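You operate a simulated robot arm through the tools that you are given. There is no shell and no other tool. Be economical: measure what you need, move in short steps, check, and stop when the job is done.

The job below is to be done with a simulated robot arm. You get a single attempt, and the scene is never put back.

## Task
Put the red plug and white pad in the stand drawer and get out the seal box.
Fine: seal box on top of the grey stand; shut the drawer. Leave the other things on the stand.
Where things are to end (x, y in the base frame): red plug within 60 mm of [610, 200]; seal box within 60 mm of [680, 320]; white pad within 60 mm of [560, 140].

It is judged by the outcome, as a careful person would: the job done as asked, and still so three seconds after it is handed in. It fails if anything else is knocked over, pushed out of place, dropped, spilled or broken. Lids that push on must go on centred and level and be pressed home; caps that screw on are set level and turned clockwise until they are tight.

## Robot
A 6-joint arm with a fingered hand, fixed in place. Base frame: the origin is at the foot of the arm, x ahead of it, y to its left, z up. Units: mm, rad, N and s.
With the tool pointing down near the work surface it reaches from about 280 to 700 mm from the base axis. Its first joint turns from -2.897 to 2.897 rad. Payload 4 kg.
Tool frame: the origin (TCP) lies between the finger pads and is the grasp point; the fingertips stand 22 mm ahead of it; z points along the fingers, y is the line along which they close. Largest opening 112 mm; the body of the gripper starts 60 mm behind the TCP. The gripper is a hand of 4 fingers: y runs from the thumb to the fingers, the wrist lies at [0, 0, -218] in the tool frame, and closing takes about 1.5 s.
Orientation is that of the tool frame in the base frame, as a unit quaternion [w, x, y, z]. With the fingers straight down and closing along the base's y, the tool's x points along the base's -x, its y along +y and its z along -z.

## Interface
- The arm moves only by the tool play_rows. Its argument "moves" is text: rows parted by semicolons, each of 7 numbers parted by spaces: the gripper command, from -1 (shut) to 1 (fully open), values between in proportion, then the shift along the tool's x, y, z in mm, then the turn, a rotation vector about the tool's x, y, z in rad. In form: jaw dx dy dz rx ry rz; .... A call has 1 to 8 rows; each row shifts and turns the commanded pose from where the row before left it, along the tool's axes as they then stand. A row lasts 0.2 s, in which the tool goes at most 50 mm and 0.15 rad; a call with a longer step from one row to the next is refused whole, and so is a gripper value outside its range. A pose out of reach is approached as far as the arm can. The call stops where the force on the tool passes 50 N (or 10 N more than at its start, if that is more) or the arm is blocked; 0.2 s more then pass. Each finger travels about 45 mm/s and halts on what it meets, pressing with about 30 N; the grip force reading is that of the motor and also rises with nothing between the fingers. The clock runs only during rows and for 0.2 s after the last one: add rows that do not move to give the fingers time. The reply holds the time, the measured pose of the TCP, the force on the tool along the base axes, the opening and the grip force, in the units named above and with some noise, with the torque about the TCP (base axes, N m) and any sound that the robot's microphone picked up.
- Cameras (640 x 400 px; columns grow to the right, rows downward): "scene" is fixed at [241.6, 648.9, 1381.4]; the picture's right is [-0.74, -0.67, 0.00], its down [-0.47, 0.52, -0.71] and it looks along [0.48, -0.53, -0.71] (base axes); focal length 299 px, centre (320, 200). "wrist" rides on the gripper at [69, 4, -83] in the tool frame; the picture's right is [-0.06, 1.00, 0.00], its down [-0.76, -0.05, -0.64] and it looks along [-0.64, -0.04, 0.77] (tool axes); focal length 243 px, centre (320, 200). There is no depth. A picture from a camera that has moved, and an enlarged one, comes with that camera's place and axes in the base frame and with its lens. The place of the scene camera against the robot may be out by one fixed shift of up to 25 mm in any direction.
- capture(camera): a new picture of that camera. The clock stands still meanwhile.
- grasp_type(shape): the hand has 4 fingers and takes this shape, open, in about a second: jaw (thumb against the fingers, like two jaws); tri (thumb and two fingers); tip (a fingertip pinch); poke (one finger out to press); point (the index stretched); flat (the hand flat); cup (the hand cupped); fist (a fist). The gripper value then closes the fingers along that shape, each until it touches; the sizes above hold for jaw. It gives what a move gives, with no picture.
- inspect(camera, box): a new picture of the part [left, top, right, bottom] of that camera's present view, enlarged. The clock stands still meanwhile.
- finish_job(): hands the job in; it is judged then, once.

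Go step by step. Nothing tells you positions but the pictures and the camera data: compare them with the known pose of the tool, close in by small moves and look again before you grip or let go. The budget is 120 turns and 76 pictures, counting those below and the enlarged ones. Unless the task says otherwise, let go and move clear before handing in, and close with one line.

The tools are called after "Emit:" as a command line: name --argument value ..., lists and objects as JSON in quotes. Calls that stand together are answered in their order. play_rows: Moves the arm, as the interface text tells. Its arguments: {"type":"object","properties":{"moves":{"type":"string"}},"required":["moves"]} The other tools are called the same way: grasp_type (shape) gives the hand a shape; capture (camera) takes a picture; inspect (camera, box) takes an enlarged picture of a part of a camera's view; finish_job () hands the job in.

At the start:

```text
time: 0.0
eef_pos: [270.8, 344.8, 1040.3]
orientation: [0.0, -0.001, 1.0, 0.0]
contact_force: [0.7, 0.1, -0.2]
moment: [0.0, -0.01, 0.0]
width: 111.9
grasp_force: 0.1
shape: jaw
```

scene: 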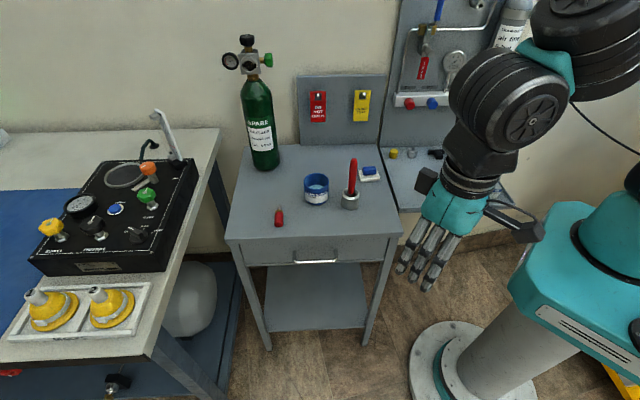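
wrist: 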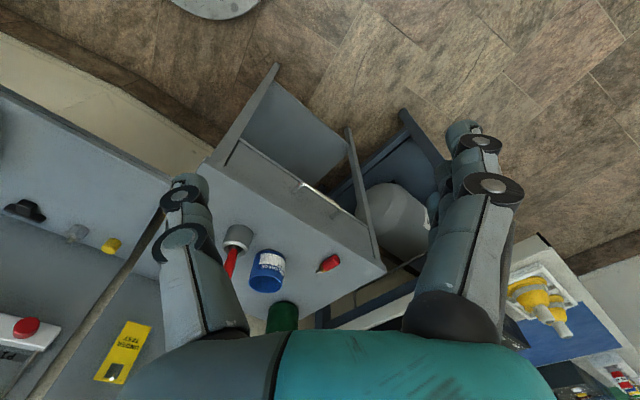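

The grey stand carries a cylinder, a blue tin, a cup with a red stick, a pad and a small red thing, with a drawer below the top. I'll enlarge the view to identify them.

Emit:
inspect --camera "scene" --box '[220, 140, 412, 260]'

Emit:
inspect --camera "wrist" --box '[160, 120, 400, 320]'

```text
3.33 times, centred on (316, 200) of scene
camera zoom: at [241.6, 648.9, 1381.4], right [-0.74, -0.67, 0.0], down [-0.47, 0.52, -0.71], along [0.48, -0.53, -0.71], focal length 998 px, centre (333, 200)
```

zoom: 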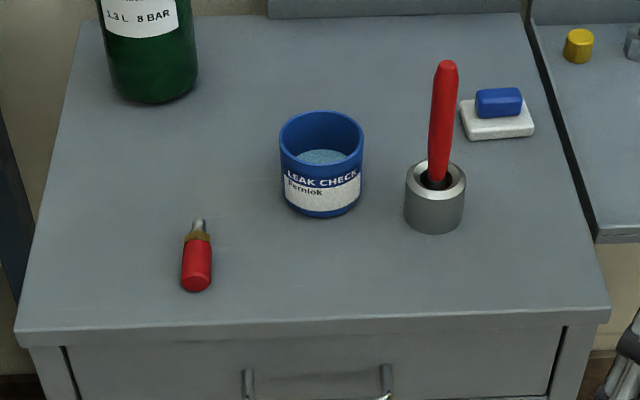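

```text
2.00 times, centred on (280, 220) of wrist
camera zoom: at [200.5, 348.7, 1123.9], right [0.06, 1.0, 0.0], down [0.77, -0.05, 0.64], along [0.64, -0.04, -0.77], focal length 485 px, centre (400, 160)
```

zoom: 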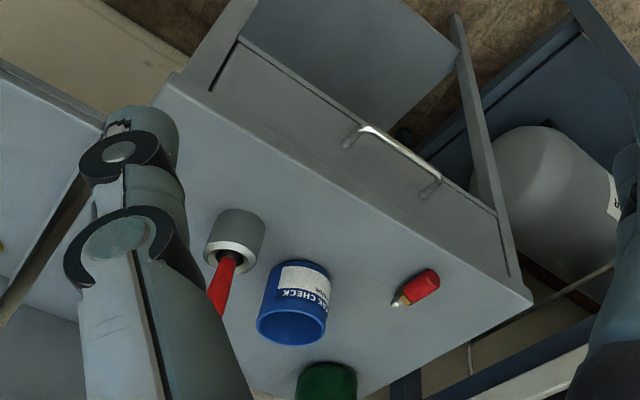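

The red plug is around (670,335) on a top at about z 785. The stand is turned 45°, so its drawer opens along about (-0.71,0.70). I'll yaw the hand to match and come down a bit for a better look.

Emit:
play_rows --moves "1 0 0 20 0 0 -0.131;1 0 0 20 0 0 -0.131;1 0 0 20 0 0 -0.131;1 0 0 20 0 0 -0.131;1 0 0 20 0 0 -0.131;1 0 0 20 0 0 -0.130;1 -40 0 0 0 0 0;1 -40 0 0 0 0 0"

Emit:
capture --camera "wrist"

```text
time: 1.8
eef_pos: [326.1, 399.6, 919.8]
orientation: [0.0, -0.383, 0.924, 0.0]
contact_force: [0.3, 0.0, 0.4]
moment: [-0.02, 0.01, 0.02]
width: 112.0
grasp_force: 0.1
shape: jaw
```

```text
71 pictures are left
camera wrist: at [274.7, 355.0, 1003.3], right [-0.66, 0.75, 0.0], down [0.58, 0.51, 0.64], along [0.48, 0.42, -0.77], focal length 243 px, centre (320, 200)
```

wrist: 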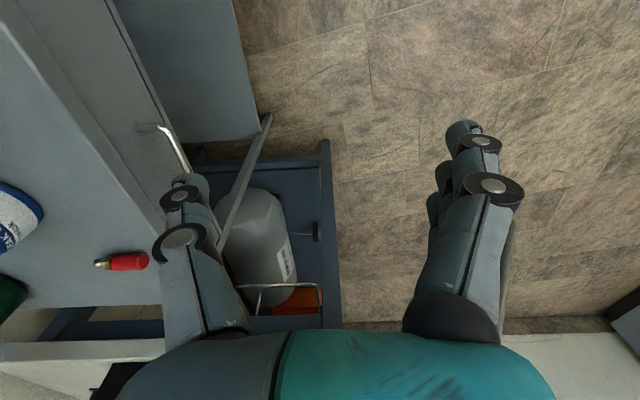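

I'll pitch the hand toward the drawer front and look again.

Emit:
play_rows --moves "1 -20 0 0 0.131 0 0;1 -20 0 0 0.131 0 0;1 -20 0 0 0.131 0 0;1 0 0 0 0.131 0 0;1 0 0 0 0.131 0 0;1 0 0 0 0.130 0 0;1 0 0 30 0 0 0;1 0 0 30 0 0 0"

Emit:
capture --camera "wrist"

Emit:
capture --camera "scene"

```text
time: 3.6
eef_pos: [397.6, 412.4, 879.6]
orientation: [0.146, -0.354, 0.854, -0.353]
contact_force: [-0.6, 0.1, 0.2]
moment: [-0.01, -0.03, 0.02]
width: 111.9
grasp_force: 0.0
shape: jaw
```

```text
70 pictures are left
camera wrist: at [305.6, 407.5, 935.0], right [-0.45, 0.54, -0.71], down [0.25, 0.84, 0.49], along [0.86, 0.05, -0.51], focal length 243 px, centre (320, 200)
```

wrist: 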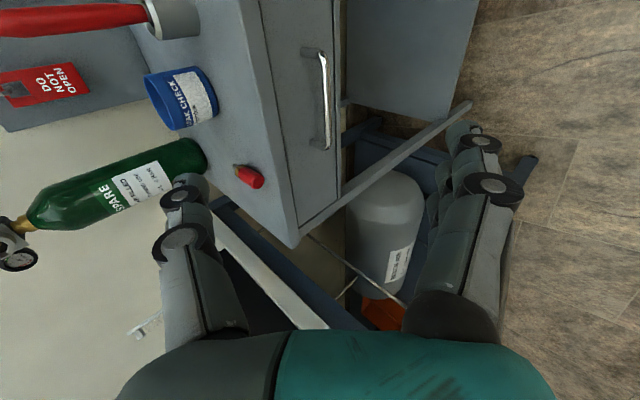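

```text
69 pictures are left
```

scene: 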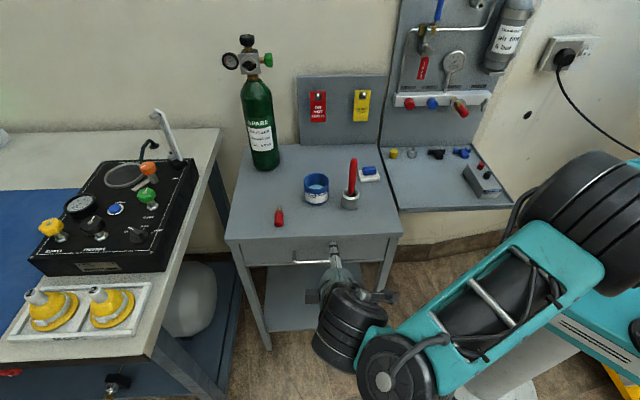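

The handle bar is near (521,328,728). I'll move to a standoff in front of it, pitch the hand a little flatter and narrow the opening.

Emit:
play_rows --moves "0.3 -7 9.5 32 0 0 0;0.2 -7 9.5 32 0 0 0;0.2 -7 9.5 32 0 0 0;0.2 -7 9.5 32 0 0 0;0.2 0 0 0 0.133 0 0;0.2 0 0 0 0.133 0 0;0.2 0 0 0 0.134 0 0"

Emit:
capture --camera "wrist"

Emit:
capture --camera "scene"

```text
time: 5.2
eef_pos: [452.2, 343.5, 778.7]
orientation: [0.217, -0.321, 0.766, -0.513]
contact_force: [-0.2, -0.1, -0.4]
moment: [0.0, -0.01, 0.01]
width: 67.9
grasp_force: 0.0
shape: jaw
out of reach, approached as far as the arm can: row 6, 7
```

```text
68 pictures are left
camera wrist: at [346.2, 349.5, 806.0], right [-0.23, 0.31, -0.92], down [0.13, 0.95, 0.29], along [0.97, -0.05, -0.25], focal length 243 px, centre (320, 200)
```

wrist: 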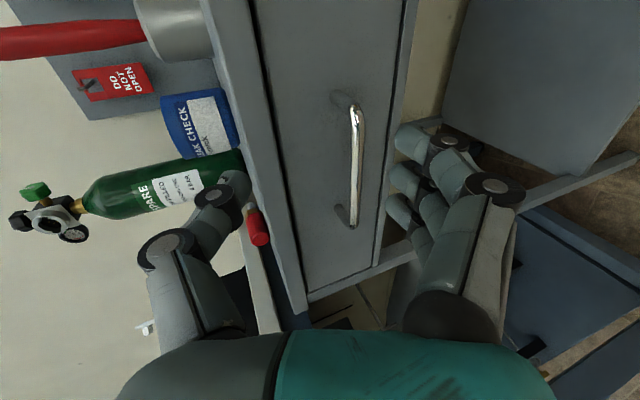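

```text
67 pictures are left
```

scene: 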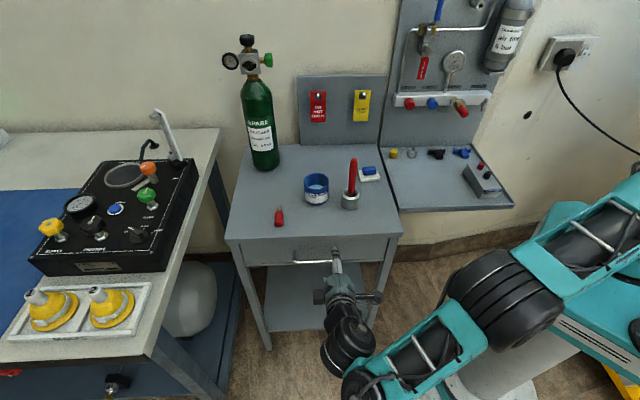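

The flatter pitch is past the arm's limit there, and triangulation puts the handle at about (525,323,723). I'll take some pitch back and see where the pose settles.

Emit:
play_rows --moves "0.2 0 0 0 -0.13 0 0;0.2 0 0 0 -0.13 0 0;0.2 0 0 0 0 0 0"

```text
time: 6.0
eef_pos: [449.9, 344.7, 778.4]
orientation: [0.171, -0.343, 0.827, -0.412]
contact_force: [-0.5, 0.6, 0.9]
moment: [-0.02, 0.02, 0.05]
width: 67.5
grasp_force: 0.1
shape: jaw
```

The commanded pose follows the actual one. I'll line up sideways and close in part way with a narrower opening.

Emit:
play_rows --moves "-0.2 -19 1 10 0 0 0;-0.35 -19 2 10 0 0 0;-0.35 0 0 15 0 0 0;-0.35 0 0 0 0 0 0"

Emit:
capture --camera "wrist"

```text
time: 7.0
eef_pos: [496.2, 352.1, 753.8]
orientation: [0.171, -0.342, 0.827, -0.413]
contact_force: [-0.8, -0.3, 0.0]
moment: [0.01, 0.0, 0.01]
width: 36.7
grasp_force: 0.0
shape: jaw
```

```text
66 pictures are left
camera wrist: at [398.6, 352.0, 800.8], right [-0.38, 0.47, -0.8], down [0.2, 0.88, 0.43], along [0.9, 0.0, -0.43], focal length 243 px, centre (320, 200)
```

wrist: 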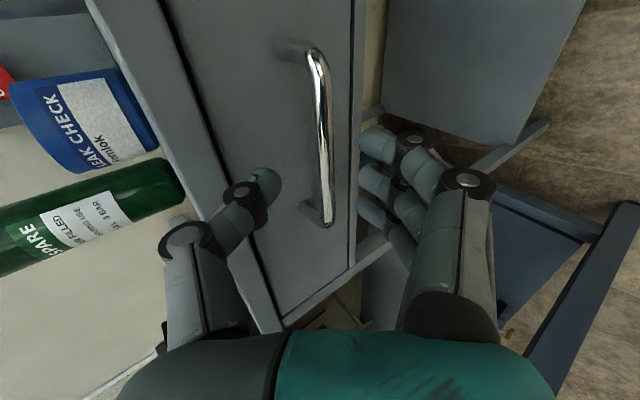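

The bar now sits centred between thumb and fingers, about 52 mm ahead. I'll go forward and close on it.

Emit:
play_rows --moves "-0.35 0 1 12 0 0 0;-0.35 0 0 12 0 0 0;-0.35 0 0 12 0 0 0;-0.35 0 0 4 0 0 0"

Emit:
capture --camera "wrist"

```text
time: 8.0
eef_pos: [518.3, 329.9, 728.6]
orientation: [0.171, -0.343, 0.827, -0.411]
contact_force: [-4.6, 5.2, 2.3]
moment: [-0.12, -0.11, -0.01]
width: 35.3
grasp_force: 0.0
shape: jaw
```

```text
65 pictures are left
camera wrist: at [420.9, 330.0, 776.2], right [-0.38, 0.47, -0.8], down [0.2, 0.88, 0.43], along [0.9, 0.0, -0.43], focal length 243 px, centre (320, 200)
```

wrist: 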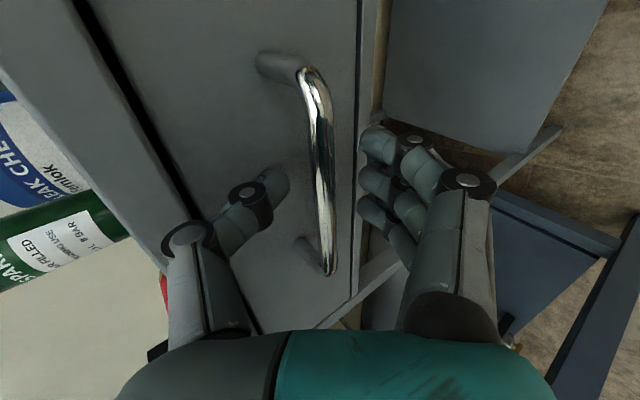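

The thumb lightly touches the front and the bar is between the fingers. Closing now.

Emit:
play_rows --moves "-0.7 0 0 -2 0 0 0;-1 0 0 0 0 0 0;-1 0 0 0 0 0 0;-1 0 0 0 0 0 0;-1 0 0 0 0 0 0"

Emit:
capture --camera "wrist"

```text
time: 9.2
eef_pos: [517.2, 329.4, 728.8]
orientation: [0.169, -0.344, 0.827, -0.412]
contact_force: [4.0, -1.8, -10.5]
moment: [0.03, -0.01, 0.01]
width: 0.0
grasp_force: 30.3
shape: jaw
```

```text
64 pictures are left
camera wrist: at [420.0, 330.6, 776.1], right [-0.38, 0.47, -0.8], down [0.2, 0.88, 0.42], along [0.9, 0.0, -0.43], focal length 243 px, centre (320, 200)
```

wrist: 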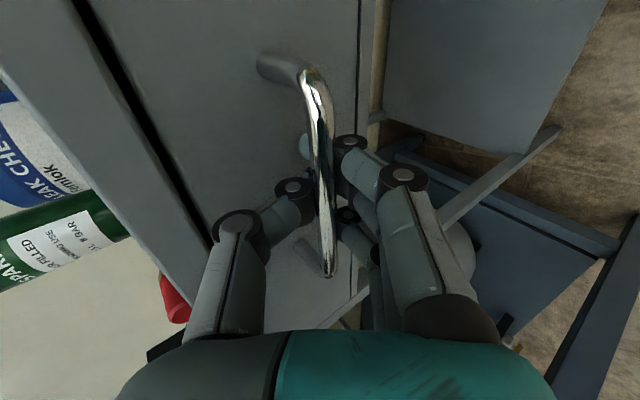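

The fingers have closed behind the bar and hook it. I'll pull outward in small steps.

Emit:
play_rows --moves "-1 0 6 -8 0 0 0;-1 0 9 -12 0 0 0;-1 0 9 -12 0 0 0;-1 0 9 -12 0 0 0;-1 0 9 -12 0 0 0"

Emit:
capture --camera "scene"

```text
time: 10.4
eef_pos: [464.4, 378.7, 731.4]
orientation: [0.172, -0.343, 0.827, -0.411]
contact_force: [11.7, 12.4, -15.5]
moment: [0.02, -0.09, -0.01]
width: 0.0
grasp_force: 29.7
shape: jaw
out of reach, approached as far as the arm can: row 5
```

```text
63 pictures are left
```

scene: 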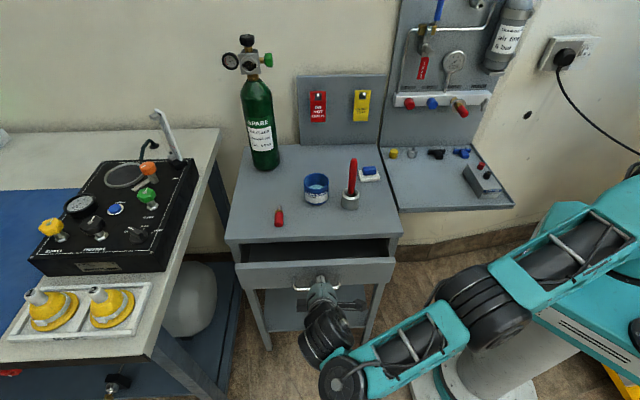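

The drawer is about 70 mm open, but the arm reached its limit at this pitch. I'll reduce pitch while pulling, keeping the hook.

Emit:
play_rows --moves "-1 0 0 0 -0.13 0 0;-1 0 5.6 -5.7 -0.13 0 0;-1 0 7.9 -6.2 -0.13 0 0;-1 0 10.3 -6.1 -0.13 0 0;-1 0 13.8 -6 0 0 0;-1 0 13.8 -6 0 0 0"

Emit:
capture --camera "wrist"

```text
time: 11.2
eef_pos: [453.7, 403.0, 729.0]
orientation: [0.087, -0.37, 0.886, -0.267]
contact_force: [7.0, 8.2, -36.8]
moment: [-0.18, -0.34, -0.12]
width: 0.1
grasp_force: 30.1
shape: jaw
out of reach, approached as far as the arm can: row 1, 3, 4
stopped in row 4: the force on the tool passed its limit at 56 N (the readings are from after the stop); the commanded pose is now the measured one
```

```text
62 pictures are left
camera wrist: at [372.2, 390.7, 799.8], right [-0.56, 0.63, -0.54], down [0.35, 0.77, 0.53], along [0.75, 0.11, -0.65], focal length 243 px, centre (320, 200)
```

wrist: 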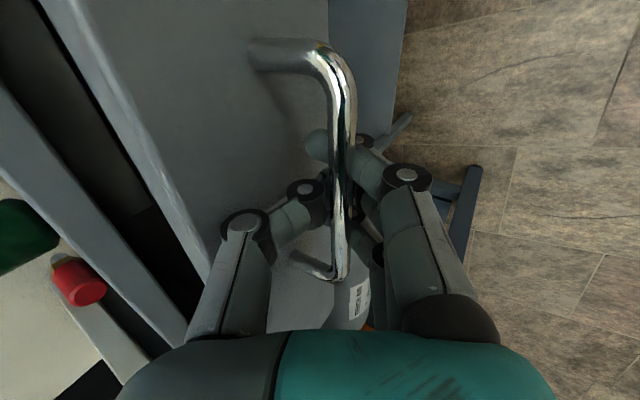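

The hook is dragging up under the bar. I'll ease down a few mm, then pull on.

Emit:
play_rows --moves "-1 0 2.7 5.4 0 0 0;-1 0 9 -4.4 0 0 0;-1 0 13.5 -6.6 0 0 0;-1 0 13.5 -6.6 0 0 0"

```text
time: 12.2
eef_pos: [427.1, 430.9, 722.3]
orientation: [0.089, -0.366, 0.887, -0.265]
contact_force: [-5.3, -5.9, -4.7]
moment: [-0.04, -0.05, 0.04]
width: 0.1
grasp_force: 29.7
shape: jaw
```

Pulling works, about 135 mm open so far. Continuing.

Emit:
play_rows --moves "-1 0 13.5 -6.6 0 0 0;-1 0 13.5 -6.6 0 0 0;-1 0 13.5 -6.6 0 0 0;-1 0 13.5 -6.6 0 0 0;-1 0 13.5 -6.6 0 0 0"

Emit:
capture --camera "scene"

Emit:
capture --camera "wrist"

```text
time: 13.4
eef_pos: [372.8, 475.5, 712.9]
orientation: [0.09, -0.368, 0.887, -0.264]
contact_force: [0.4, 0.2, 0.1]
moment: [-0.03, 0.01, 0.02]
width: 0.2
grasp_force: 29.7
shape: jaw
out of reach, approached as far as the arm can: row 4, 5
```

```text
61 pictures are left
```

scene: 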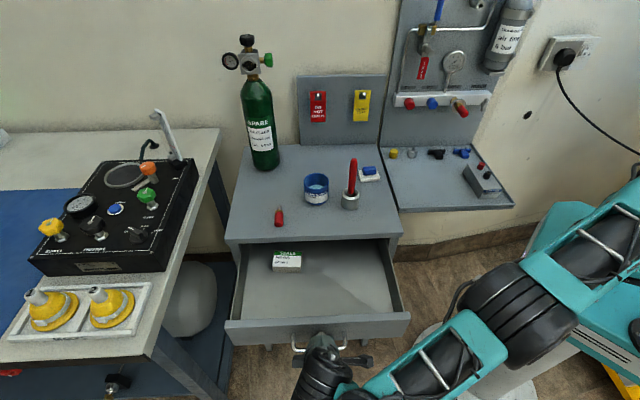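

```text
60 pictures are left
camera wrist: at [290.4, 463.0, 783.1], right [-0.56, 0.63, -0.54], down [0.35, 0.76, 0.54], along [0.75, 0.12, -0.65], focal length 243 px, centre (320, 200)
```

wrist: 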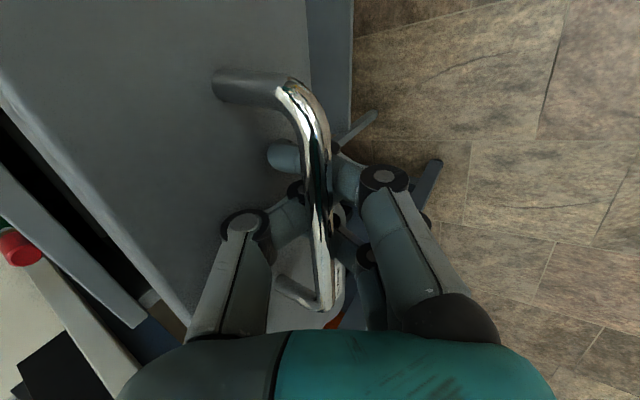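

The drawer is about 205 mm out and the seal box (green/white) shows at its back left, still partly near the top's edge. I'll straighten the hand and pull the drawer further.

Emit:
play_rows --moves "-1 0 0 0 -0.12 0 0;-1 0 0 0 -0.12 0 0;-1 0 0 0 -0.12 0 0;-1 0 0 0 -0.1 0 0;-1 0 12 0 0 0 0;-1 0 15 0 0 0 0"

```text
time: 14.8
eef_pos: [352.7, 494.1, 708.7]
orientation: [0.004, -0.378, 0.924, -0.055]
contact_force: [-0.1, 0.9, 0.0]
moment: [-0.01, 0.0, 0.01]
width: 0.0
grasp_force: 30.3
shape: jaw
```

Emit:
play_rows --moves "-1 0 15 0 0 0 0;-1 0 15 0 0 0 0;-1 0 15 0 0 0 0;-1 0 15 0 0 0 0;-1 0 15 0 0 0 0"

Emit:
capture --camera "scene"

```text
time: 16.1
eef_pos: [309.9, 537.8, 699.9]
orientation: [0.003, -0.367, 0.928, -0.063]
contact_force: [17.9, -17.3, 3.1]
moment: [0.4, 0.45, 0.05]
width: 0.0
grasp_force: 30.0
shape: jaw
stopped in row 5: the force on the tool passed its limit at 54 N (the readings are from after the stop); the commanded pose is now the measured one
```

```text
59 pictures are left
```

scene: 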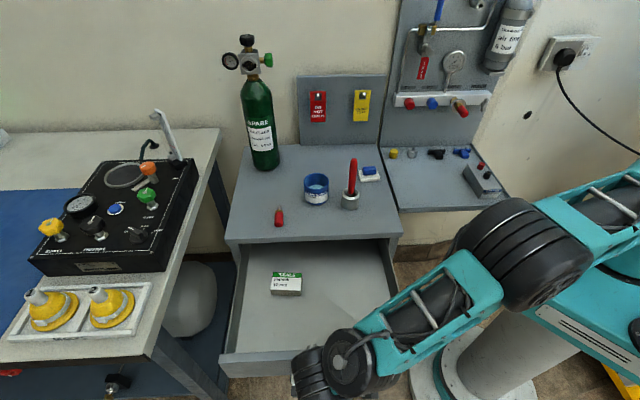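

The drawer reached its stop. I'll ease off, open slightly and lift clear of the bar.

Emit:
play_rows --moves "-1 0 -4 0 0 0 0;-0.6 0 0 0 0 0 0;-0.45 0 0 0 0 0 0;-0.45 0 0 0 0 0 0"

Emit:
capture --camera "wrist"

```text
time: 17.1
eef_pos: [309.4, 537.4, 700.9]
orientation: [0.003, -0.371, 0.927, -0.061]
contact_force: [-0.7, 0.8, -0.1]
moment: [-0.03, -0.01, -0.01]
width: 29.7
grasp_force: 0.0
shape: jaw
```

```text
58 pictures are left
camera wrist: at [251.4, 502.1, 785.9], right [-0.64, 0.76, -0.12], down [0.55, 0.56, 0.61], along [0.53, 0.33, -0.78], focal length 243 px, centre (320, 200)
```

wrist: 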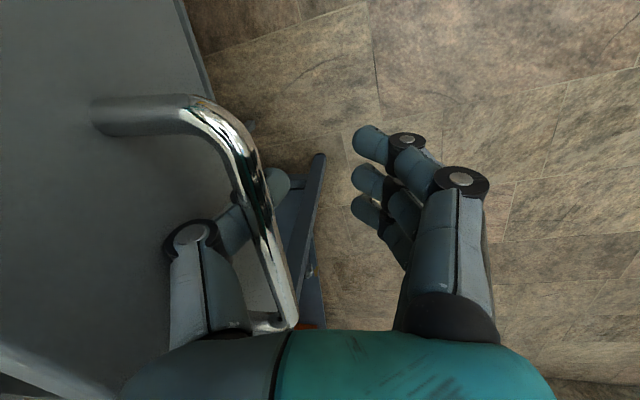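

The thumb is behind the bar. I'll open a bit more, shift slightly toward the drawer front and lift out.

Emit:
play_rows --moves "-0.3 0 -3 0 0 0 0;-0.3 0 0 -10 0 0 0;-0.3 0 0 -15 0 0 0;-0.3 0 0 -15 0 0 0;-0.3 0 0 -20 0 0 0"

Emit:
capture --camera "wrist"

```text
time: 18.3
eef_pos: [308.5, 542.4, 760.9]
orientation: [0.004, -0.37, 0.927, -0.062]
contact_force: [0.2, -0.2, 0.0]
moment: [0.0, 0.02, 0.0]
width: 39.2
grasp_force: 0.3
shape: jaw
```

```text
57 pictures are left
camera wrist: at [251.1, 507.2, 844.5], right [-0.64, 0.76, -0.12], down [0.55, 0.56, 0.61], along [0.53, 0.33, -0.78], focal length 243 px, centre (320, 200)
```

wrist: 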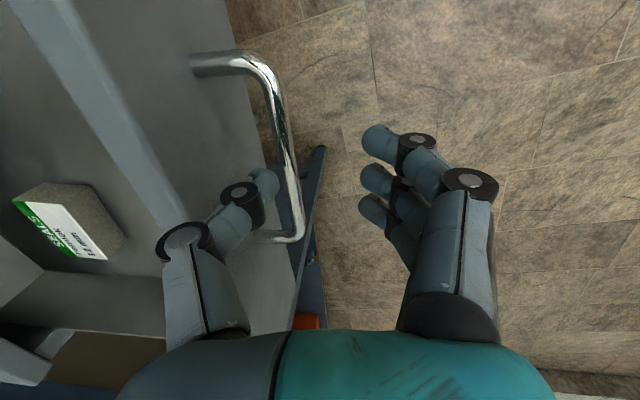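

Clear of the handle. I'll lift, square the hand and turn it so it closes along the stand's front edge, for the plug.

Emit:
play_rows --moves "0 0 0 -40 -0.118 -0.04 -0.026;0 0 0 -40 0 0 0.14;0 0 0 -40 0 0 0.14;0 0 0 -20 0 0 0.14;0 0 0 0 0 0 0.14;0 0 0 0 0 0 0.14;0 0 0 0 0 0 0.14;0 0 0 0 0 0 0.14"

Emit:
play_rows --moves "0 0 0 0 0 0 0.14;0 0 0 0 0 0 0.14;0 0 0 0 0 0 0.14;0 0 0 0 0 0 0.14;0 -35 0 0 0 0 0.031;0 -45 0 0 0 0 0;0 -45 0 0 0 0 0;0 -45 20 0 0 0 0"

Emit:
capture --camera "wrist"

```text
time: 20.1
eef_pos: [306.4, 546.5, 902.0]
orientation: [-0.001, 0.097, 0.995, 0.001]
contact_force: [-0.7, 0.5, -0.2]
moment: [0.0, -0.02, 0.01]
width: 55.1
grasp_force: 0.2
shape: jaw
```

```text
time: 21.9
eef_pos: [441.6, 440.6, 898.9]
orientation: [0.0, 0.382, 0.924, 0.0]
contact_force: [0.3, -1.0, -0.4]
moment: [-0.02, 0.02, -0.03]
width: 55.3
grasp_force: 0.1
shape: jaw
```

```text
56 pictures are left
camera wrist: at [396.0, 493.2, 983.2], right [0.75, 0.66, 0.0], down [0.51, -0.58, 0.64], along [0.42, -0.48, -0.77], focal length 243 px, centre (320, 200)
```

wrist: 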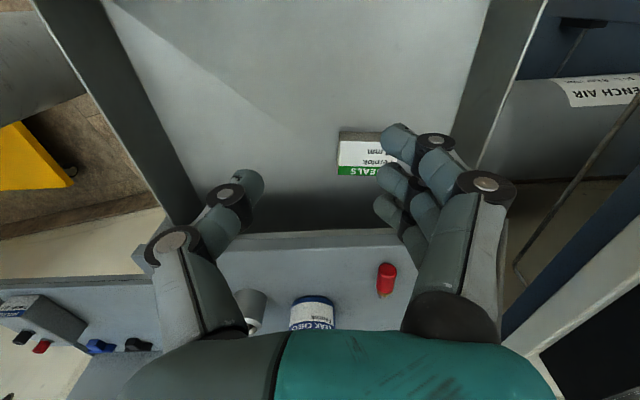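

The plug reads about (668,328) and the box sits near (543,423) in the drawer. I'll move toward the plug to test reach there.

Emit:
play_rows --moves "0 -40 13 0 0 0 0;0 -40 13 0 0 0 0;0 -40 13 0 0 0 0;0 -40 13 0 0 0 0;0 -30 13 0 0 0 0;0 0 0 0 0 0 0"

Emit:
capture --camera "wrist"

```text
time: 23.3
eef_pos: [611.5, 356.8, 897.3]
orientation: [-0.001, 0.381, 0.924, 0.0]
contact_force: [-0.3, 0.1, 0.0]
moment: [0.01, -0.01, -0.01]
width: 55.4
grasp_force: 0.1
shape: jaw
out of reach, approached as far as the arm can: row 5
```

```text
55 pictures are left
camera wrist: at [565.9, 408.2, 980.7], right [0.75, 0.66, 0.0], down [0.51, -0.58, 0.64], along [0.42, -0.48, -0.77], focal length 243 px, centre (320, 200)
```

wrist: 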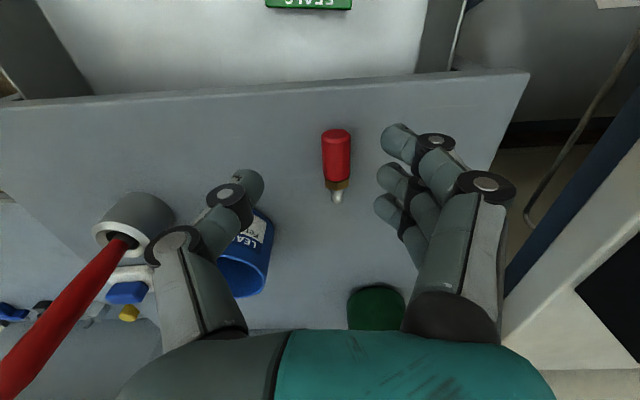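

The limit here is about 708 mm radius at z 897, and the plug is slightly beyond. I'll go lower, where reach should grow, and nudge outward.

Emit:
play_rows --moves "0 0 4 20 0 0 0;0 0 4 20 0 0 0;0 0 4 15 0 0 0;0 -12 0 0 0 0 0;0 -12 0 0 0 0 0;0 0 0 0 0 0 0"

Emit:
capture --camera "wrist"

```text
time: 24.7
eef_pos: [622.6, 340.9, 853.9]
orientation: [-0.001, 0.382, 0.924, 0.0]
contact_force: [-0.7, 0.2, -0.7]
moment: [0.01, -0.03, 0.0]
width: 55.4
grasp_force: 0.1
shape: jaw
out of reach, approached as far as the arm can: row 2, 3, 5
```

```text
54 pictures are left
camera wrist: at [575.8, 393.9, 937.5], right [0.75, 0.66, 0.0], down [0.51, -0.58, 0.64], along [0.42, -0.48, -0.77], focal length 243 px, centre (320, 200)
```

wrist: 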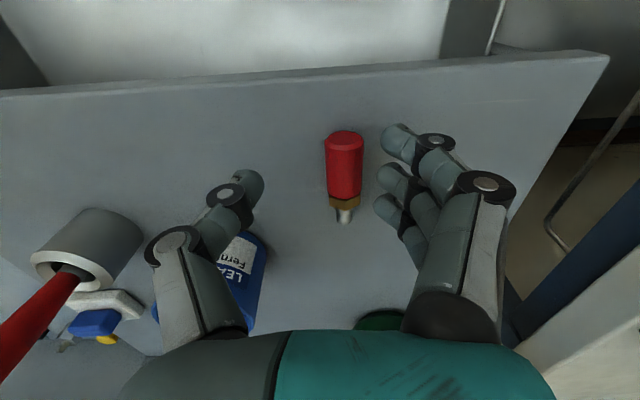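

Reach stays about 710 mm, so I'll lean the hand 0.2 rad outward along its closing plane and shift over the plug body at about (650,336).

Emit:
play_rows --moves "0 0 0 0 -0.1 0 0;0 0 0 0 -0.1 0 0;0 -12 8 0 0 0 0;0 -11 8 8 0 0 0;0 0 0 0 0 0 0"

Emit:
capture --camera "wrist"

```text
time: 25.9
eef_pos: [650.6, 338.4, 850.3]
orientation: [0.037, 0.38, 0.92, 0.093]
contact_force: [0.3, -0.4, -0.4]
moment: [-0.02, -0.03, 0.01]
width: 55.5
grasp_force: 0.0
shape: jaw
```

```text
53 pictures are left
camera wrist: at [592.7, 378.5, 932.3], right [0.74, 0.65, 0.2], down [0.42, -0.67, 0.62], along [0.53, -0.37, -0.76], focal length 243 px, centre (320, 200)
```

wrist: 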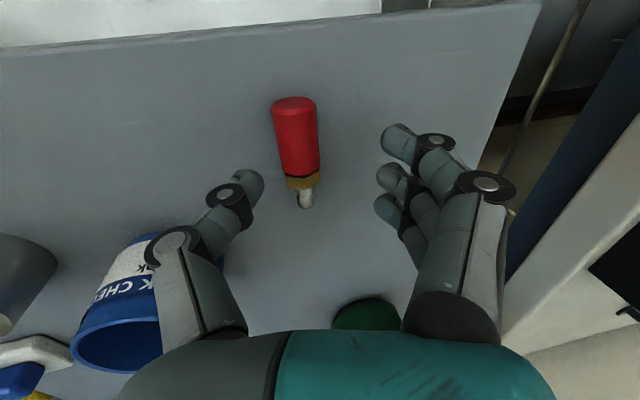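

Cross-checking the corner in several views puts the top at z≈798 and the plug body at (639,344,810). I'll align and lower most of the way.

Emit:
play_rows --moves "0 6 -6 0 0 0 0;0 6 -6 4 0 0 0;0 0 0 10 0 0 0;0 0 0 0 0 0 0"

Emit:
capture --camera "wrist"

```text
time: 26.9
eef_pos: [635.1, 340.9, 832.6]
orientation: [0.037, 0.38, 0.919, 0.092]
contact_force: [0.0, 0.4, 0.7]
moment: [-0.04, 0.01, 0.03]
width: 55.4
grasp_force: 0.2
shape: jaw
```

```text
52 pictures are left
camera wrist: at [577.0, 380.8, 915.1], right [0.74, 0.65, 0.2], down [0.42, -0.67, 0.62], along [0.53, -0.37, -0.76], focal length 243 px, centre (320, 200)
```

wrist: 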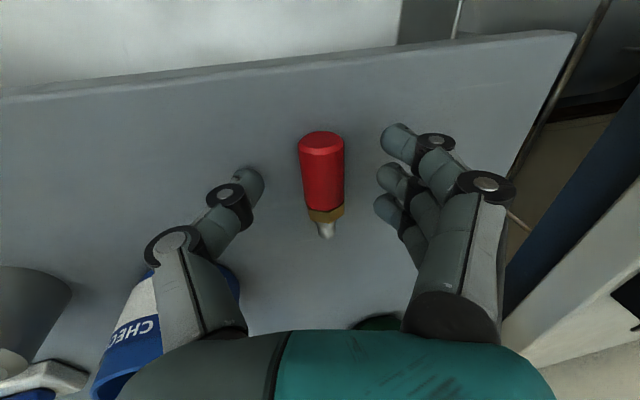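

The plug body lies right between the fingertips. Lowering the last bit and closing.

Emit:
play_rows --moves "0 0 0 5 0 0 0;0 0 0 4 0 0 0;-0.3 0 0 0 0 0 0;-0.6 0 0 0 0 0 0;-1 0 0 0 0 0 0;-1 0 0 0 0 0 0;-1 0 0 0 0 0 0"

Emit:
capture --camera "wrist"

```text
time: 28.5
eef_pos: [635.2, 341.5, 826.5]
orientation: [0.038, 0.381, 0.919, 0.095]
contact_force: [-13.5, -10.9, 45.7]
moment: [-1.41, 1.53, -0.06]
width: 18.9
grasp_force: 26.6
shape: jaw
```

```text
51 pictures are left
camera wrist: at [578.0, 381.6, 909.3], right [0.74, 0.65, 0.2], down [0.42, -0.67, 0.62], along [0.53, -0.37, -0.76], focal length 243 px, centre (320, 200)
```

wrist: 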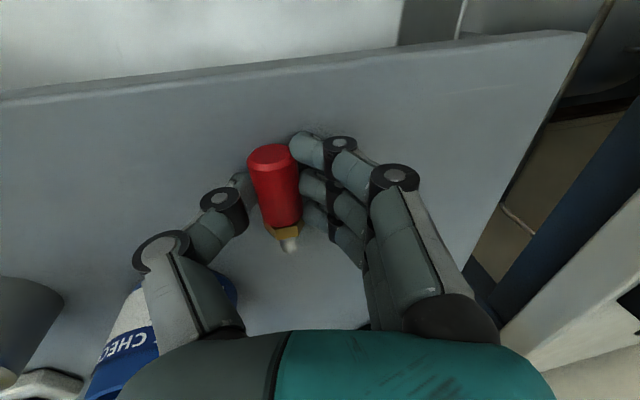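

Plug is gripped, with the fingers pressing on the top. I'll lift gently and check.

Emit:
play_rows --moves "-1 0 0 -5 0 0 0;-1 0 0 -10 0 0 0;-1 0 0 -15 0 0 0;-1 0 0 -30 0 0 0;-1 0 0 -20 0 0 0"

Emit:
capture --camera "wrist"

```text
time: 29.7
eef_pos: [624.1, 328.7, 904.6]
orientation: [0.037, 0.381, 0.919, 0.092]
contact_force: [0.1, -0.3, -0.3]
moment: [0.01, -0.02, -0.01]
width: 17.2
grasp_force: 30.1
shape: jaw
```

```text
50 pictures are left
camera wrist: at [566.8, 370.9, 987.1], right [0.74, 0.65, 0.2], down [0.42, -0.67, 0.62], along [0.53, -0.37, -0.76], focal length 243 px, centre (320, 200)
```

wrist: 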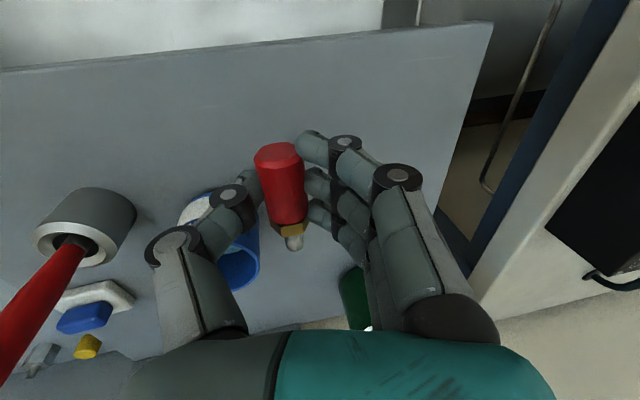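

The plug is held. The drawer came out about 287 mm, so the plug's spot in the open drawer is about (407,403). I'll upright the hand and carry it there, high.

Emit:
play_rows --moves "-1 20 0 0 0.1 0 0;-1 25 0 0 0.1 0 0;-1 40 -10 0 0 0 0;-1 40 -15 0 0 0 0;-1 40 -25 0 0 0 0;-1 40 -25 0 0 0 0;-1 0 -25 30 0 0 0;-1 0 0 0 0 0 0"

Emit:
capture --camera "wrist"

Emit:
capture --camera "scene"

```text
time: 31.5
eef_pos: [409.1, 404.6, 872.8]
orientation: [-0.001, 0.382, 0.924, 0.0]
contact_force: [0.0, -0.1, -0.9]
moment: [0.04, 0.0, -0.02]
width: 16.8
grasp_force: 30.0
shape: jaw
```

```text
49 pictures are left
camera wrist: at [363.4, 457.1, 956.9], right [0.75, 0.66, 0.0], down [0.51, -0.58, 0.64], along [0.42, -0.48, -0.77], focal length 243 px, centre (320, 200)
```

wrist: 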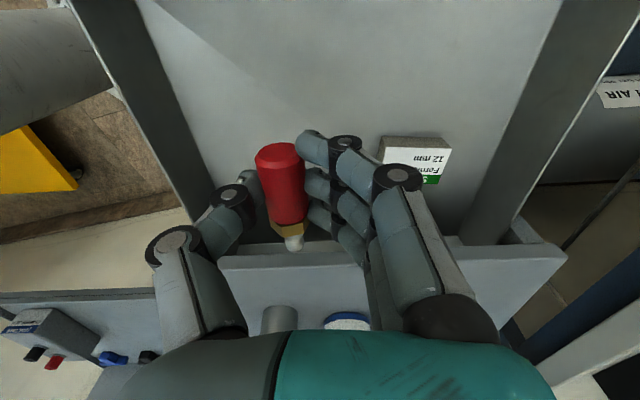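

```text
48 pictures are left
```

scene: 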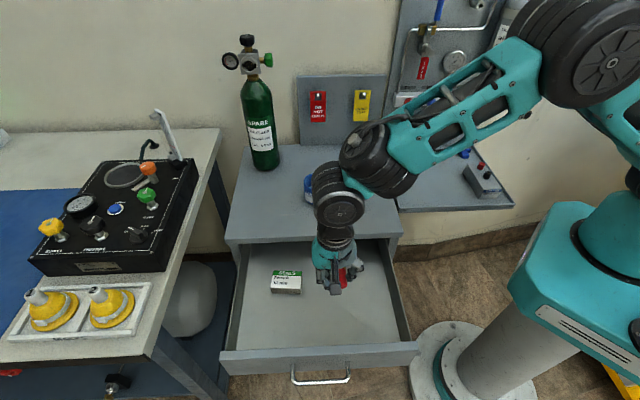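

I'm above the spot in the drawer; the floor is probably around z 675-690. I'll descend, slowly near the end.

Emit:
play_rows --moves "-1 0 0 40 0 0 0;-1 0 0 40 0 0 0;-1 0 0 40 0 0 0;-1 0 0 15 0 0 0;-1 0 0 6 0 0 0"

Emit:
capture --camera "wrist"

```text
time: 32.7
eef_pos: [409.6, 403.8, 733.2]
orientation: [-0.001, 0.382, 0.924, 0.001]
contact_force: [0.1, -0.7, -0.3]
moment: [0.01, -0.02, -0.01]
width: 16.7
grasp_force: 29.9
shape: jaw
```

```text
47 pictures are left
camera wrist: at [363.8, 457.1, 817.0], right [0.75, 0.66, 0.0], down [0.51, -0.58, 0.64], along [0.42, -0.48, -0.77], focal length 243 px, centre (320, 200)
```

wrist: 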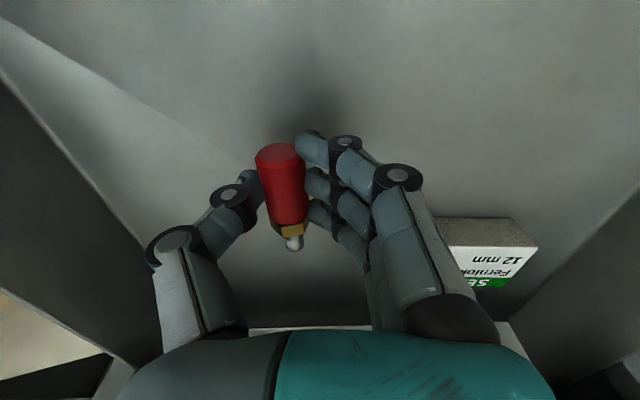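

The drawer floor is near z 690 and the box top near 711, centred about (555,420). I'll lower the plug the last bit.

Emit:
play_rows --moves "-1 0 0 8 0 0 0;-1 0 0 4 0 0 0;-1 0 0 3 0 0 0"

```text
time: 33.5
eef_pos: [407.2, 403.3, 716.8]
orientation: [0.0, 0.382, 0.924, 0.001]
contact_force: [0.3, -0.8, -0.5]
moment: [0.02, -0.01, 0.01]
width: 16.7
grasp_force: 30.0
shape: jaw
```

Emit:
play_rows --moves "-1 0 0 3 0 0 0;-1 0 0 3 0 0 0"

```text
time: 34.1
eef_pos: [409.0, 403.2, 711.7]
orientation: [-0.001, 0.382, 0.924, 0.0]
contact_force: [0.5, 0.3, -0.4]
moment: [-0.04, 0.01, -0.01]
width: 16.7
grasp_force: 30.1
shape: jaw
```

Emit:
play_rows --moves "-1 0 0 3 0 0 0;-1 0 0 3 0 0 0"

Emit:
capture --camera "wrist"

```text
time: 34.7
eef_pos: [409.5, 405.4, 707.1]
orientation: [-0.001, 0.382, 0.924, 0.0]
contact_force: [-1.5, -1.5, 6.8]
moment: [-0.13, 0.15, 0.0]
width: 16.9
grasp_force: 30.0
shape: jaw
```

```text
46 pictures are left
camera wrist: at [363.7, 457.1, 790.2], right [0.75, 0.66, 0.0], down [0.51, -0.58, 0.64], along [0.42, -0.48, -0.77], focal length 243 px, centre (320, 200)
```

wrist: 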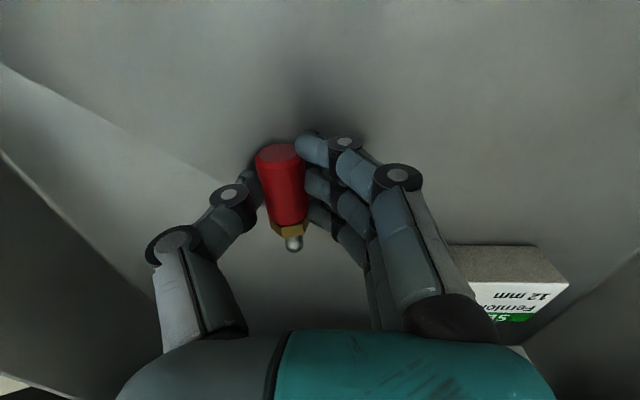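

Contact with the floor at TCP z 707. I'll open gently and lift.

Emit:
play_rows --moves "-0.6 0 0 0 0 0 0;-0.4 0 0 0 0 0 0;-0.2 0 0 0 0 0 0;-0.2 0 0 0 0 0 0;-0.2 0 0 -15 0 0 0;-0.2 0 0 -25 0 0 0;-0.2 0 0 -40 0 0 0;-0.2 0 0 -40 0 0 0"

Emit:
capture --camera "wrist"

```text
time: 36.5
eef_pos: [409.5, 404.3, 826.2]
orientation: [0.0, 0.383, 0.924, 0.001]
contact_force: [-0.1, -1.0, 0.0]
moment: [0.03, -0.01, -0.01]
width: 44.0
grasp_force: 0.0
shape: jaw
```

```text
45 pictures are left
camera wrist: at [364.0, 455.7, 908.5], right [0.75, 0.66, 0.0], down [0.51, -0.58, 0.64], along [0.42, -0.48, -0.77], focal length 243 px, centre (320, 200)
```

wrist: 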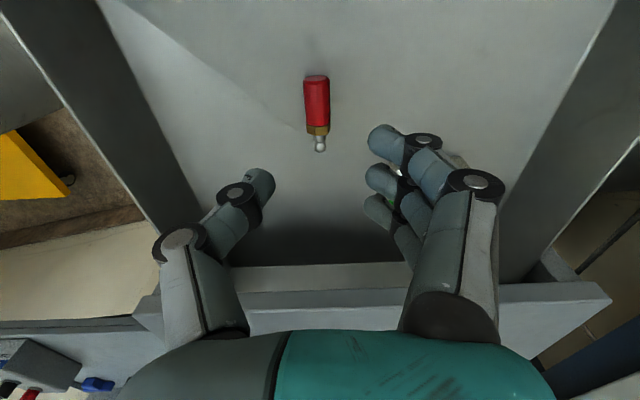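

The plug lies at about (410,400), as wanted. Next the seal box: I'll move above it, open wider and lean the hand slightly back about its closing axis so the box can later reach the far spot level.

Emit:
play_rows --moves "0.3 -23 28 0 0 0 0;0.6 -23 28 0 0 0 0;0.6 -23 28 0 0 0 0;0.6 -23 30 0 0 0 0;0.6 0 0 20 0 -0.125 0;0.6 0 0 20 0 -0.125 0;0.6 0 0 0 0 0 0"

Emit:
capture --camera "wrist"

```text
time: 38.1
eef_pos: [553.1, 417.4, 783.5]
orientation: [0.114, 0.378, 0.917, -0.047]
contact_force: [0.2, -0.1, 0.3]
moment: [0.0, -0.01, 0.0]
width: 89.7
grasp_force: 0.0
shape: jaw
```

```text
44 pictures are left
camera wrist: at [494.5, 482.8, 848.0], right [0.75, 0.66, 0.02], down [0.38, -0.45, 0.81], along [0.54, -0.6, -0.59], focal length 243 px, centre (320, 200)
```

wrist: 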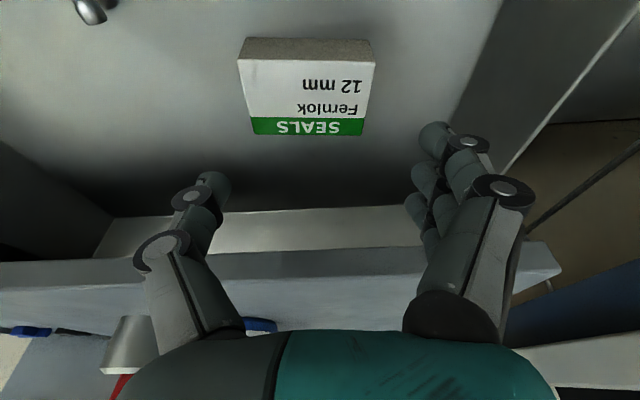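

The box is about 74×50 mm, centred at (547,415). I'll open wider, align over it and lower most of the way.

Emit:
play_rows --moves "0.9 10 -3 0 0 0 0;0.9 10 -3 5 0 0 0;0.9 0 0 20 0 0 0;0.9 0 0 20 0 0 0;0.9 0 0 0 0 0 0"

Emit:
capture --camera "wrist"

```text
time: 39.3
eef_pos: [546.7, 419.1, 737.3]
orientation: [0.114, 0.38, 0.916, -0.047]
contact_force: [-0.7, 0.3, 0.1]
moment: [0.01, 0.01, 0.01]
width: 106.1
grasp_force: 0.1
shape: jaw
```

```text
43 pictures are left
camera wrist: at [486.9, 485.1, 800.8], right [0.75, 0.66, 0.02], down [0.38, -0.45, 0.81], along [0.54, -0.6, -0.59], focal length 243 px, centre (320, 200)
```

wrist: 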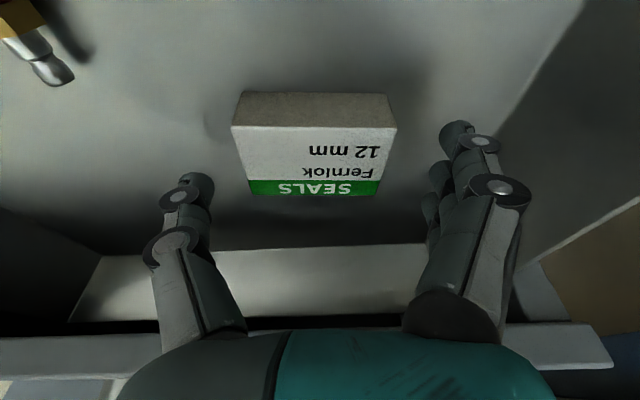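

Well lined up. Lowering the last 23 mm and closing on the box.

Emit:
play_rows --moves "0.9 3 -1 12 0 0 0;0.9 2 -1 10 0 0 0;0.6 0 0 0 0 0 0;0.3 0 0 0 0 0 0;0 0 0 0 0 0 0;-0.2 0 0 0 0 0 0;-0.2 0 0 0 0 0 0"

Emit:
capture --camera "wrist"

```text
time: 40.9
eef_pos: [543.0, 417.1, 713.5]
orientation: [0.114, 0.38, 0.917, -0.047]
contact_force: [0.6, 0.2, -0.6]
moment: [0.01, 0.03, 0.04]
width: 70.0
grasp_force: 30.4
shape: jaw
```

```text
42 pictures are left
camera wrist: at [484.5, 482.9, 777.8], right [0.75, 0.66, 0.02], down [0.38, -0.45, 0.81], along [0.54, -0.6, -0.59], focal length 243 px, centre (320, 200)
```

wrist: 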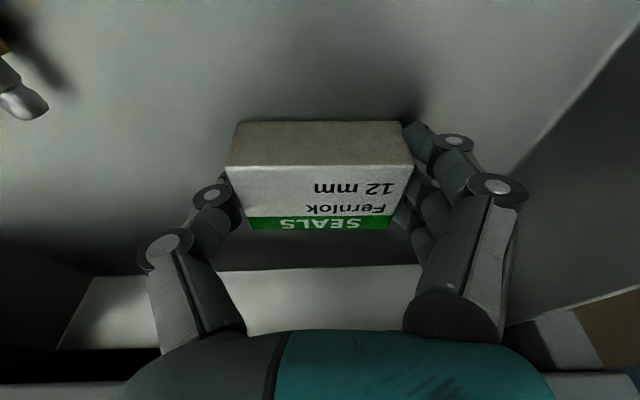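

Box gripped at 70 mm. Lifting straight up.

Emit:
play_rows --moves "-0.4 -2 0 -8 0 0 0;-0.4 -6 0 -24 0 0 0;-0.4 -8 0 -32 0 0 0;-0.4 -10 0 -40 0 0 0;-0.4 -11 0 -45 0 0 0;-0.4 -11 0 -45 0 0 0"

Emit:
capture --camera "wrist"

```text
time: 42.3
eef_pos: [534.8, 419.8, 912.8]
orientation: [0.113, 0.379, 0.917, -0.046]
contact_force: [0.1, 0.1, -0.2]
moment: [0.01, -0.02, -0.01]
width: 70.0
grasp_force: 30.3
shape: jaw
out of reach, approached as far as the arm can: row 6
```

```text
41 pictures are left
camera wrist: at [476.0, 485.3, 976.4], right [0.75, 0.66, 0.02], down [0.38, -0.45, 0.81], along [0.54, -0.6, -0.59], focal length 243 px, centre (320, 200)
```

wrist: 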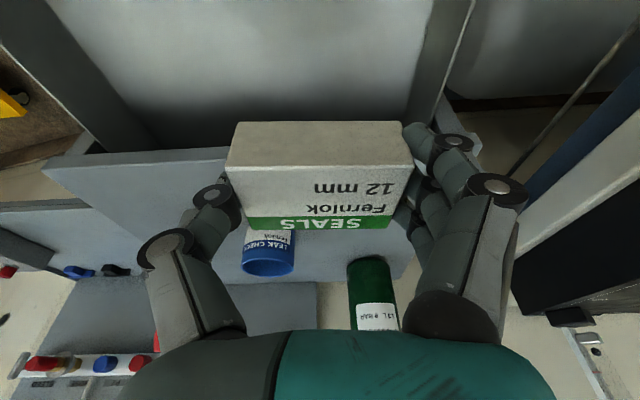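

The box is held firmly. I'll yaw the hand about the vertical so its lean points outward from the base.

Emit:
play_rows --moves "-0.4 0 0 5 -0.0346 0 -0.1357;-0.4 0 0 5 -0.0346 0 -0.1357;-0.4 0 0 5 -0.0346 0 -0.1357;-0.4 0 0 0 -0.0346 0 -0.1357;-0.4 0 0 0 -0.0346 0 -0.1357;-0.4 0 0 0 -0.0346 0 -0.1357;-0.4 0 0 0 -0.0346 0 -0.1357;-0.4 0 0 0 -0.0346 0 -0.1357"

Emit:
capture --camera "wrist"

```text
time: 44.1
eef_pos: [539.4, 417.7, 897.9]
orientation: [0.121, -0.167, 0.978, 0.022]
contact_force: [0.0, 0.6, -0.7]
moment: [0.01, 0.01, -0.02]
width: 70.3
grasp_force: 29.9
shape: jaw
```

```text
40 pictures are left
camera wrist: at [455.2, 393.4, 960.2], right [-0.27, 0.96, 0.02], down [0.57, 0.15, 0.81], along [0.78, 0.23, -0.59], focal length 243 px, centre (320, 200)
```

wrist: 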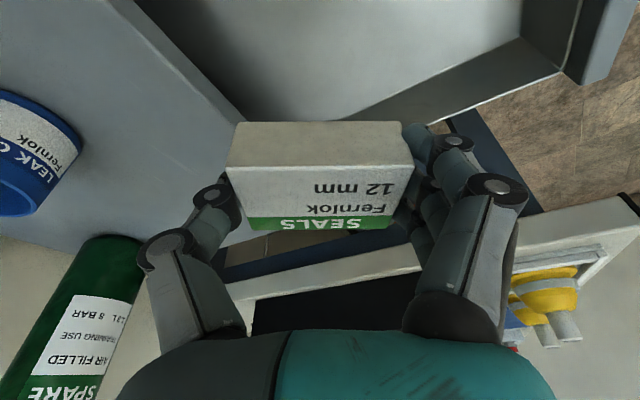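

I'll now carry the box over the spot near (668,325), staying high.

Emit:
play_rows --moves "-0.4 -16.5 -26 4.2 0 0 0;-0.4 -16.5 -26 4.2 0 0 0;-0.4 -16.5 -26 4.2 0 0 0;-0.4 -16.5 -26 4.2 0 0 0;-0.4 -16.5 -26 4.2 0 0 0;-0.4 0 0 0 0 0 0"

Emit:
capture --camera "wrist"

Emit:
capture --camera "scene"

```text
time: 45.5
eef_pos: [662.1, 322.7, 895.2]
orientation: [0.122, -0.167, 0.978, 0.022]
contact_force: [0.0, -0.7, -1.1]
moment: [0.02, -0.02, -0.01]
width: 69.8
grasp_force: 29.7
shape: jaw
```

```text
39 pictures are left
camera wrist: at [577.6, 298.5, 959.3], right [-0.27, 0.96, 0.02], down [0.57, 0.15, 0.81], along [0.78, 0.23, -0.59], focal length 243 px, centre (320, 200)
```

wrist: 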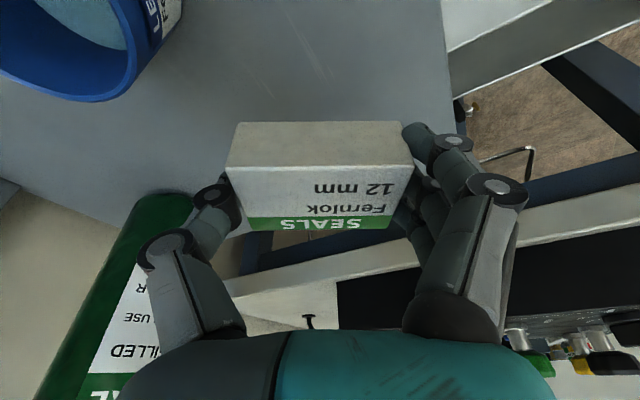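

```text
38 pictures are left
```

scene: 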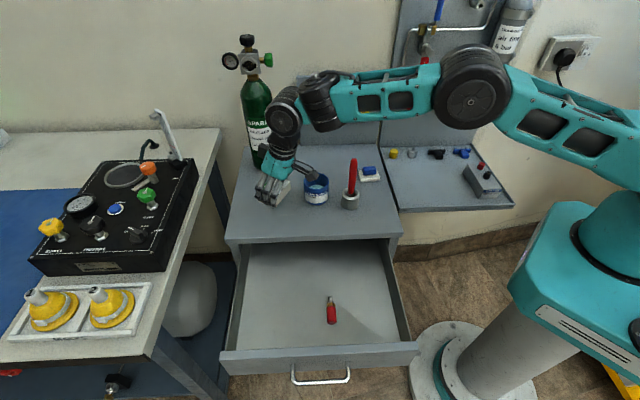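

Positioned at (662,323). Lowering straight down toward the top, slowly at the end.

Emit:
play_rows --moves "-0.4 4.9 0 19.4 0 0 0;-0.4 4.9 0 19.4 0 0 0;-0.4 2.5 0 9.7 0 0 0;-0.4 1.2 0 4.8 0 0 0;-0.4 1.2 0 4.8 0 0 0"

```text
time: 46.7
eef_pos: [662.1, 324.3, 837.9]
orientation: [0.123, -0.166, 0.978, 0.022]
contact_force: [0.6, -0.1, -0.6]
moment: [-0.03, 0.02, -0.02]
width: 69.7
grasp_force: 29.6
shape: jaw
```

Emit:
play_rows --moves "-0.4 1 0 3.9 0 0 0;-0.4 0.7 0 2.9 0 0 0;-0.4 0 0 0 0 0 0"

Emit:
capture --camera "wrist"

```text
time: 47.5
eef_pos: [662.1, 323.4, 830.7]
orientation: [0.123, -0.167, 0.978, 0.022]
contact_force: [-1.0, -0.2, 1.6]
moment: [0.05, 0.04, 0.03]
width: 70.0
grasp_force: 30.3
shape: jaw
```

```text
37 pictures are left
camera wrist: at [577.9, 299.1, 894.3], right [-0.27, 0.96, 0.02], down [0.57, 0.15, 0.81], along [0.78, 0.23, -0.59], focal length 243 px, centre (320, 200)
```

wrist: 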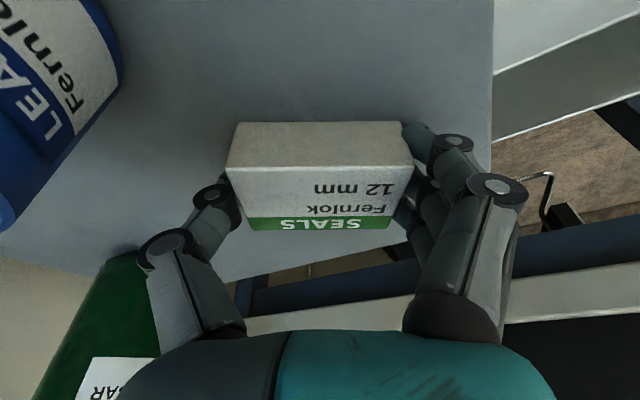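

Emit:
play_rows --moves "-0.4 0.5 0 1.9 0 0 0;-0.4 0 0 0 0 0 0"

```text
time: 48.1
eef_pos: [663.2, 324.0, 829.7]
orientation: [0.124, -0.167, 0.978, 0.022]
contact_force: [-3.0, 0.6, 13.5]
moment: [0.12, 0.05, 0.03]
width: 69.5
grasp_force: 30.0
shape: jaw
```

Firm contact at z 830, so the box is on the top. I'll open gently and lift away.

Emit:
play_rows --moves "0.35 -0.2 0 -0.8 0 0 0;0.5 0 0 0 0 0 0;0.6 0 0 0 0 0 0;0.6 0 0 0 0 0 0;0.6 -2 0 -8 0 0 0;0.6 -5 0 -19 0 0 0;0.6 -8 0 -30 0 0 0;0.6 -5 0 -19 0 0 0"

Emit:
capture --camera "wrist"

```text
time: 49.9
eef_pos: [664.1, 322.9, 908.3]
orientation: [0.122, -0.166, 0.978, 0.021]
contact_force: [-0.5, -1.1, 0.1]
moment: [-0.02, -0.01, 0.01]
width: 89.3
grasp_force: 0.1
shape: jaw
```

```text
36 pictures are left
camera wrist: at [579.3, 297.5, 971.8], right [-0.27, 0.96, 0.02], down [0.57, 0.15, 0.81], along [0.78, 0.23, -0.59], focal length 243 px, centre (320, 200)
```

wrist: 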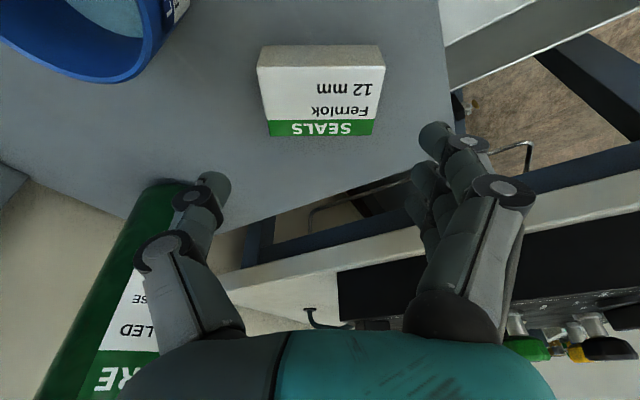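

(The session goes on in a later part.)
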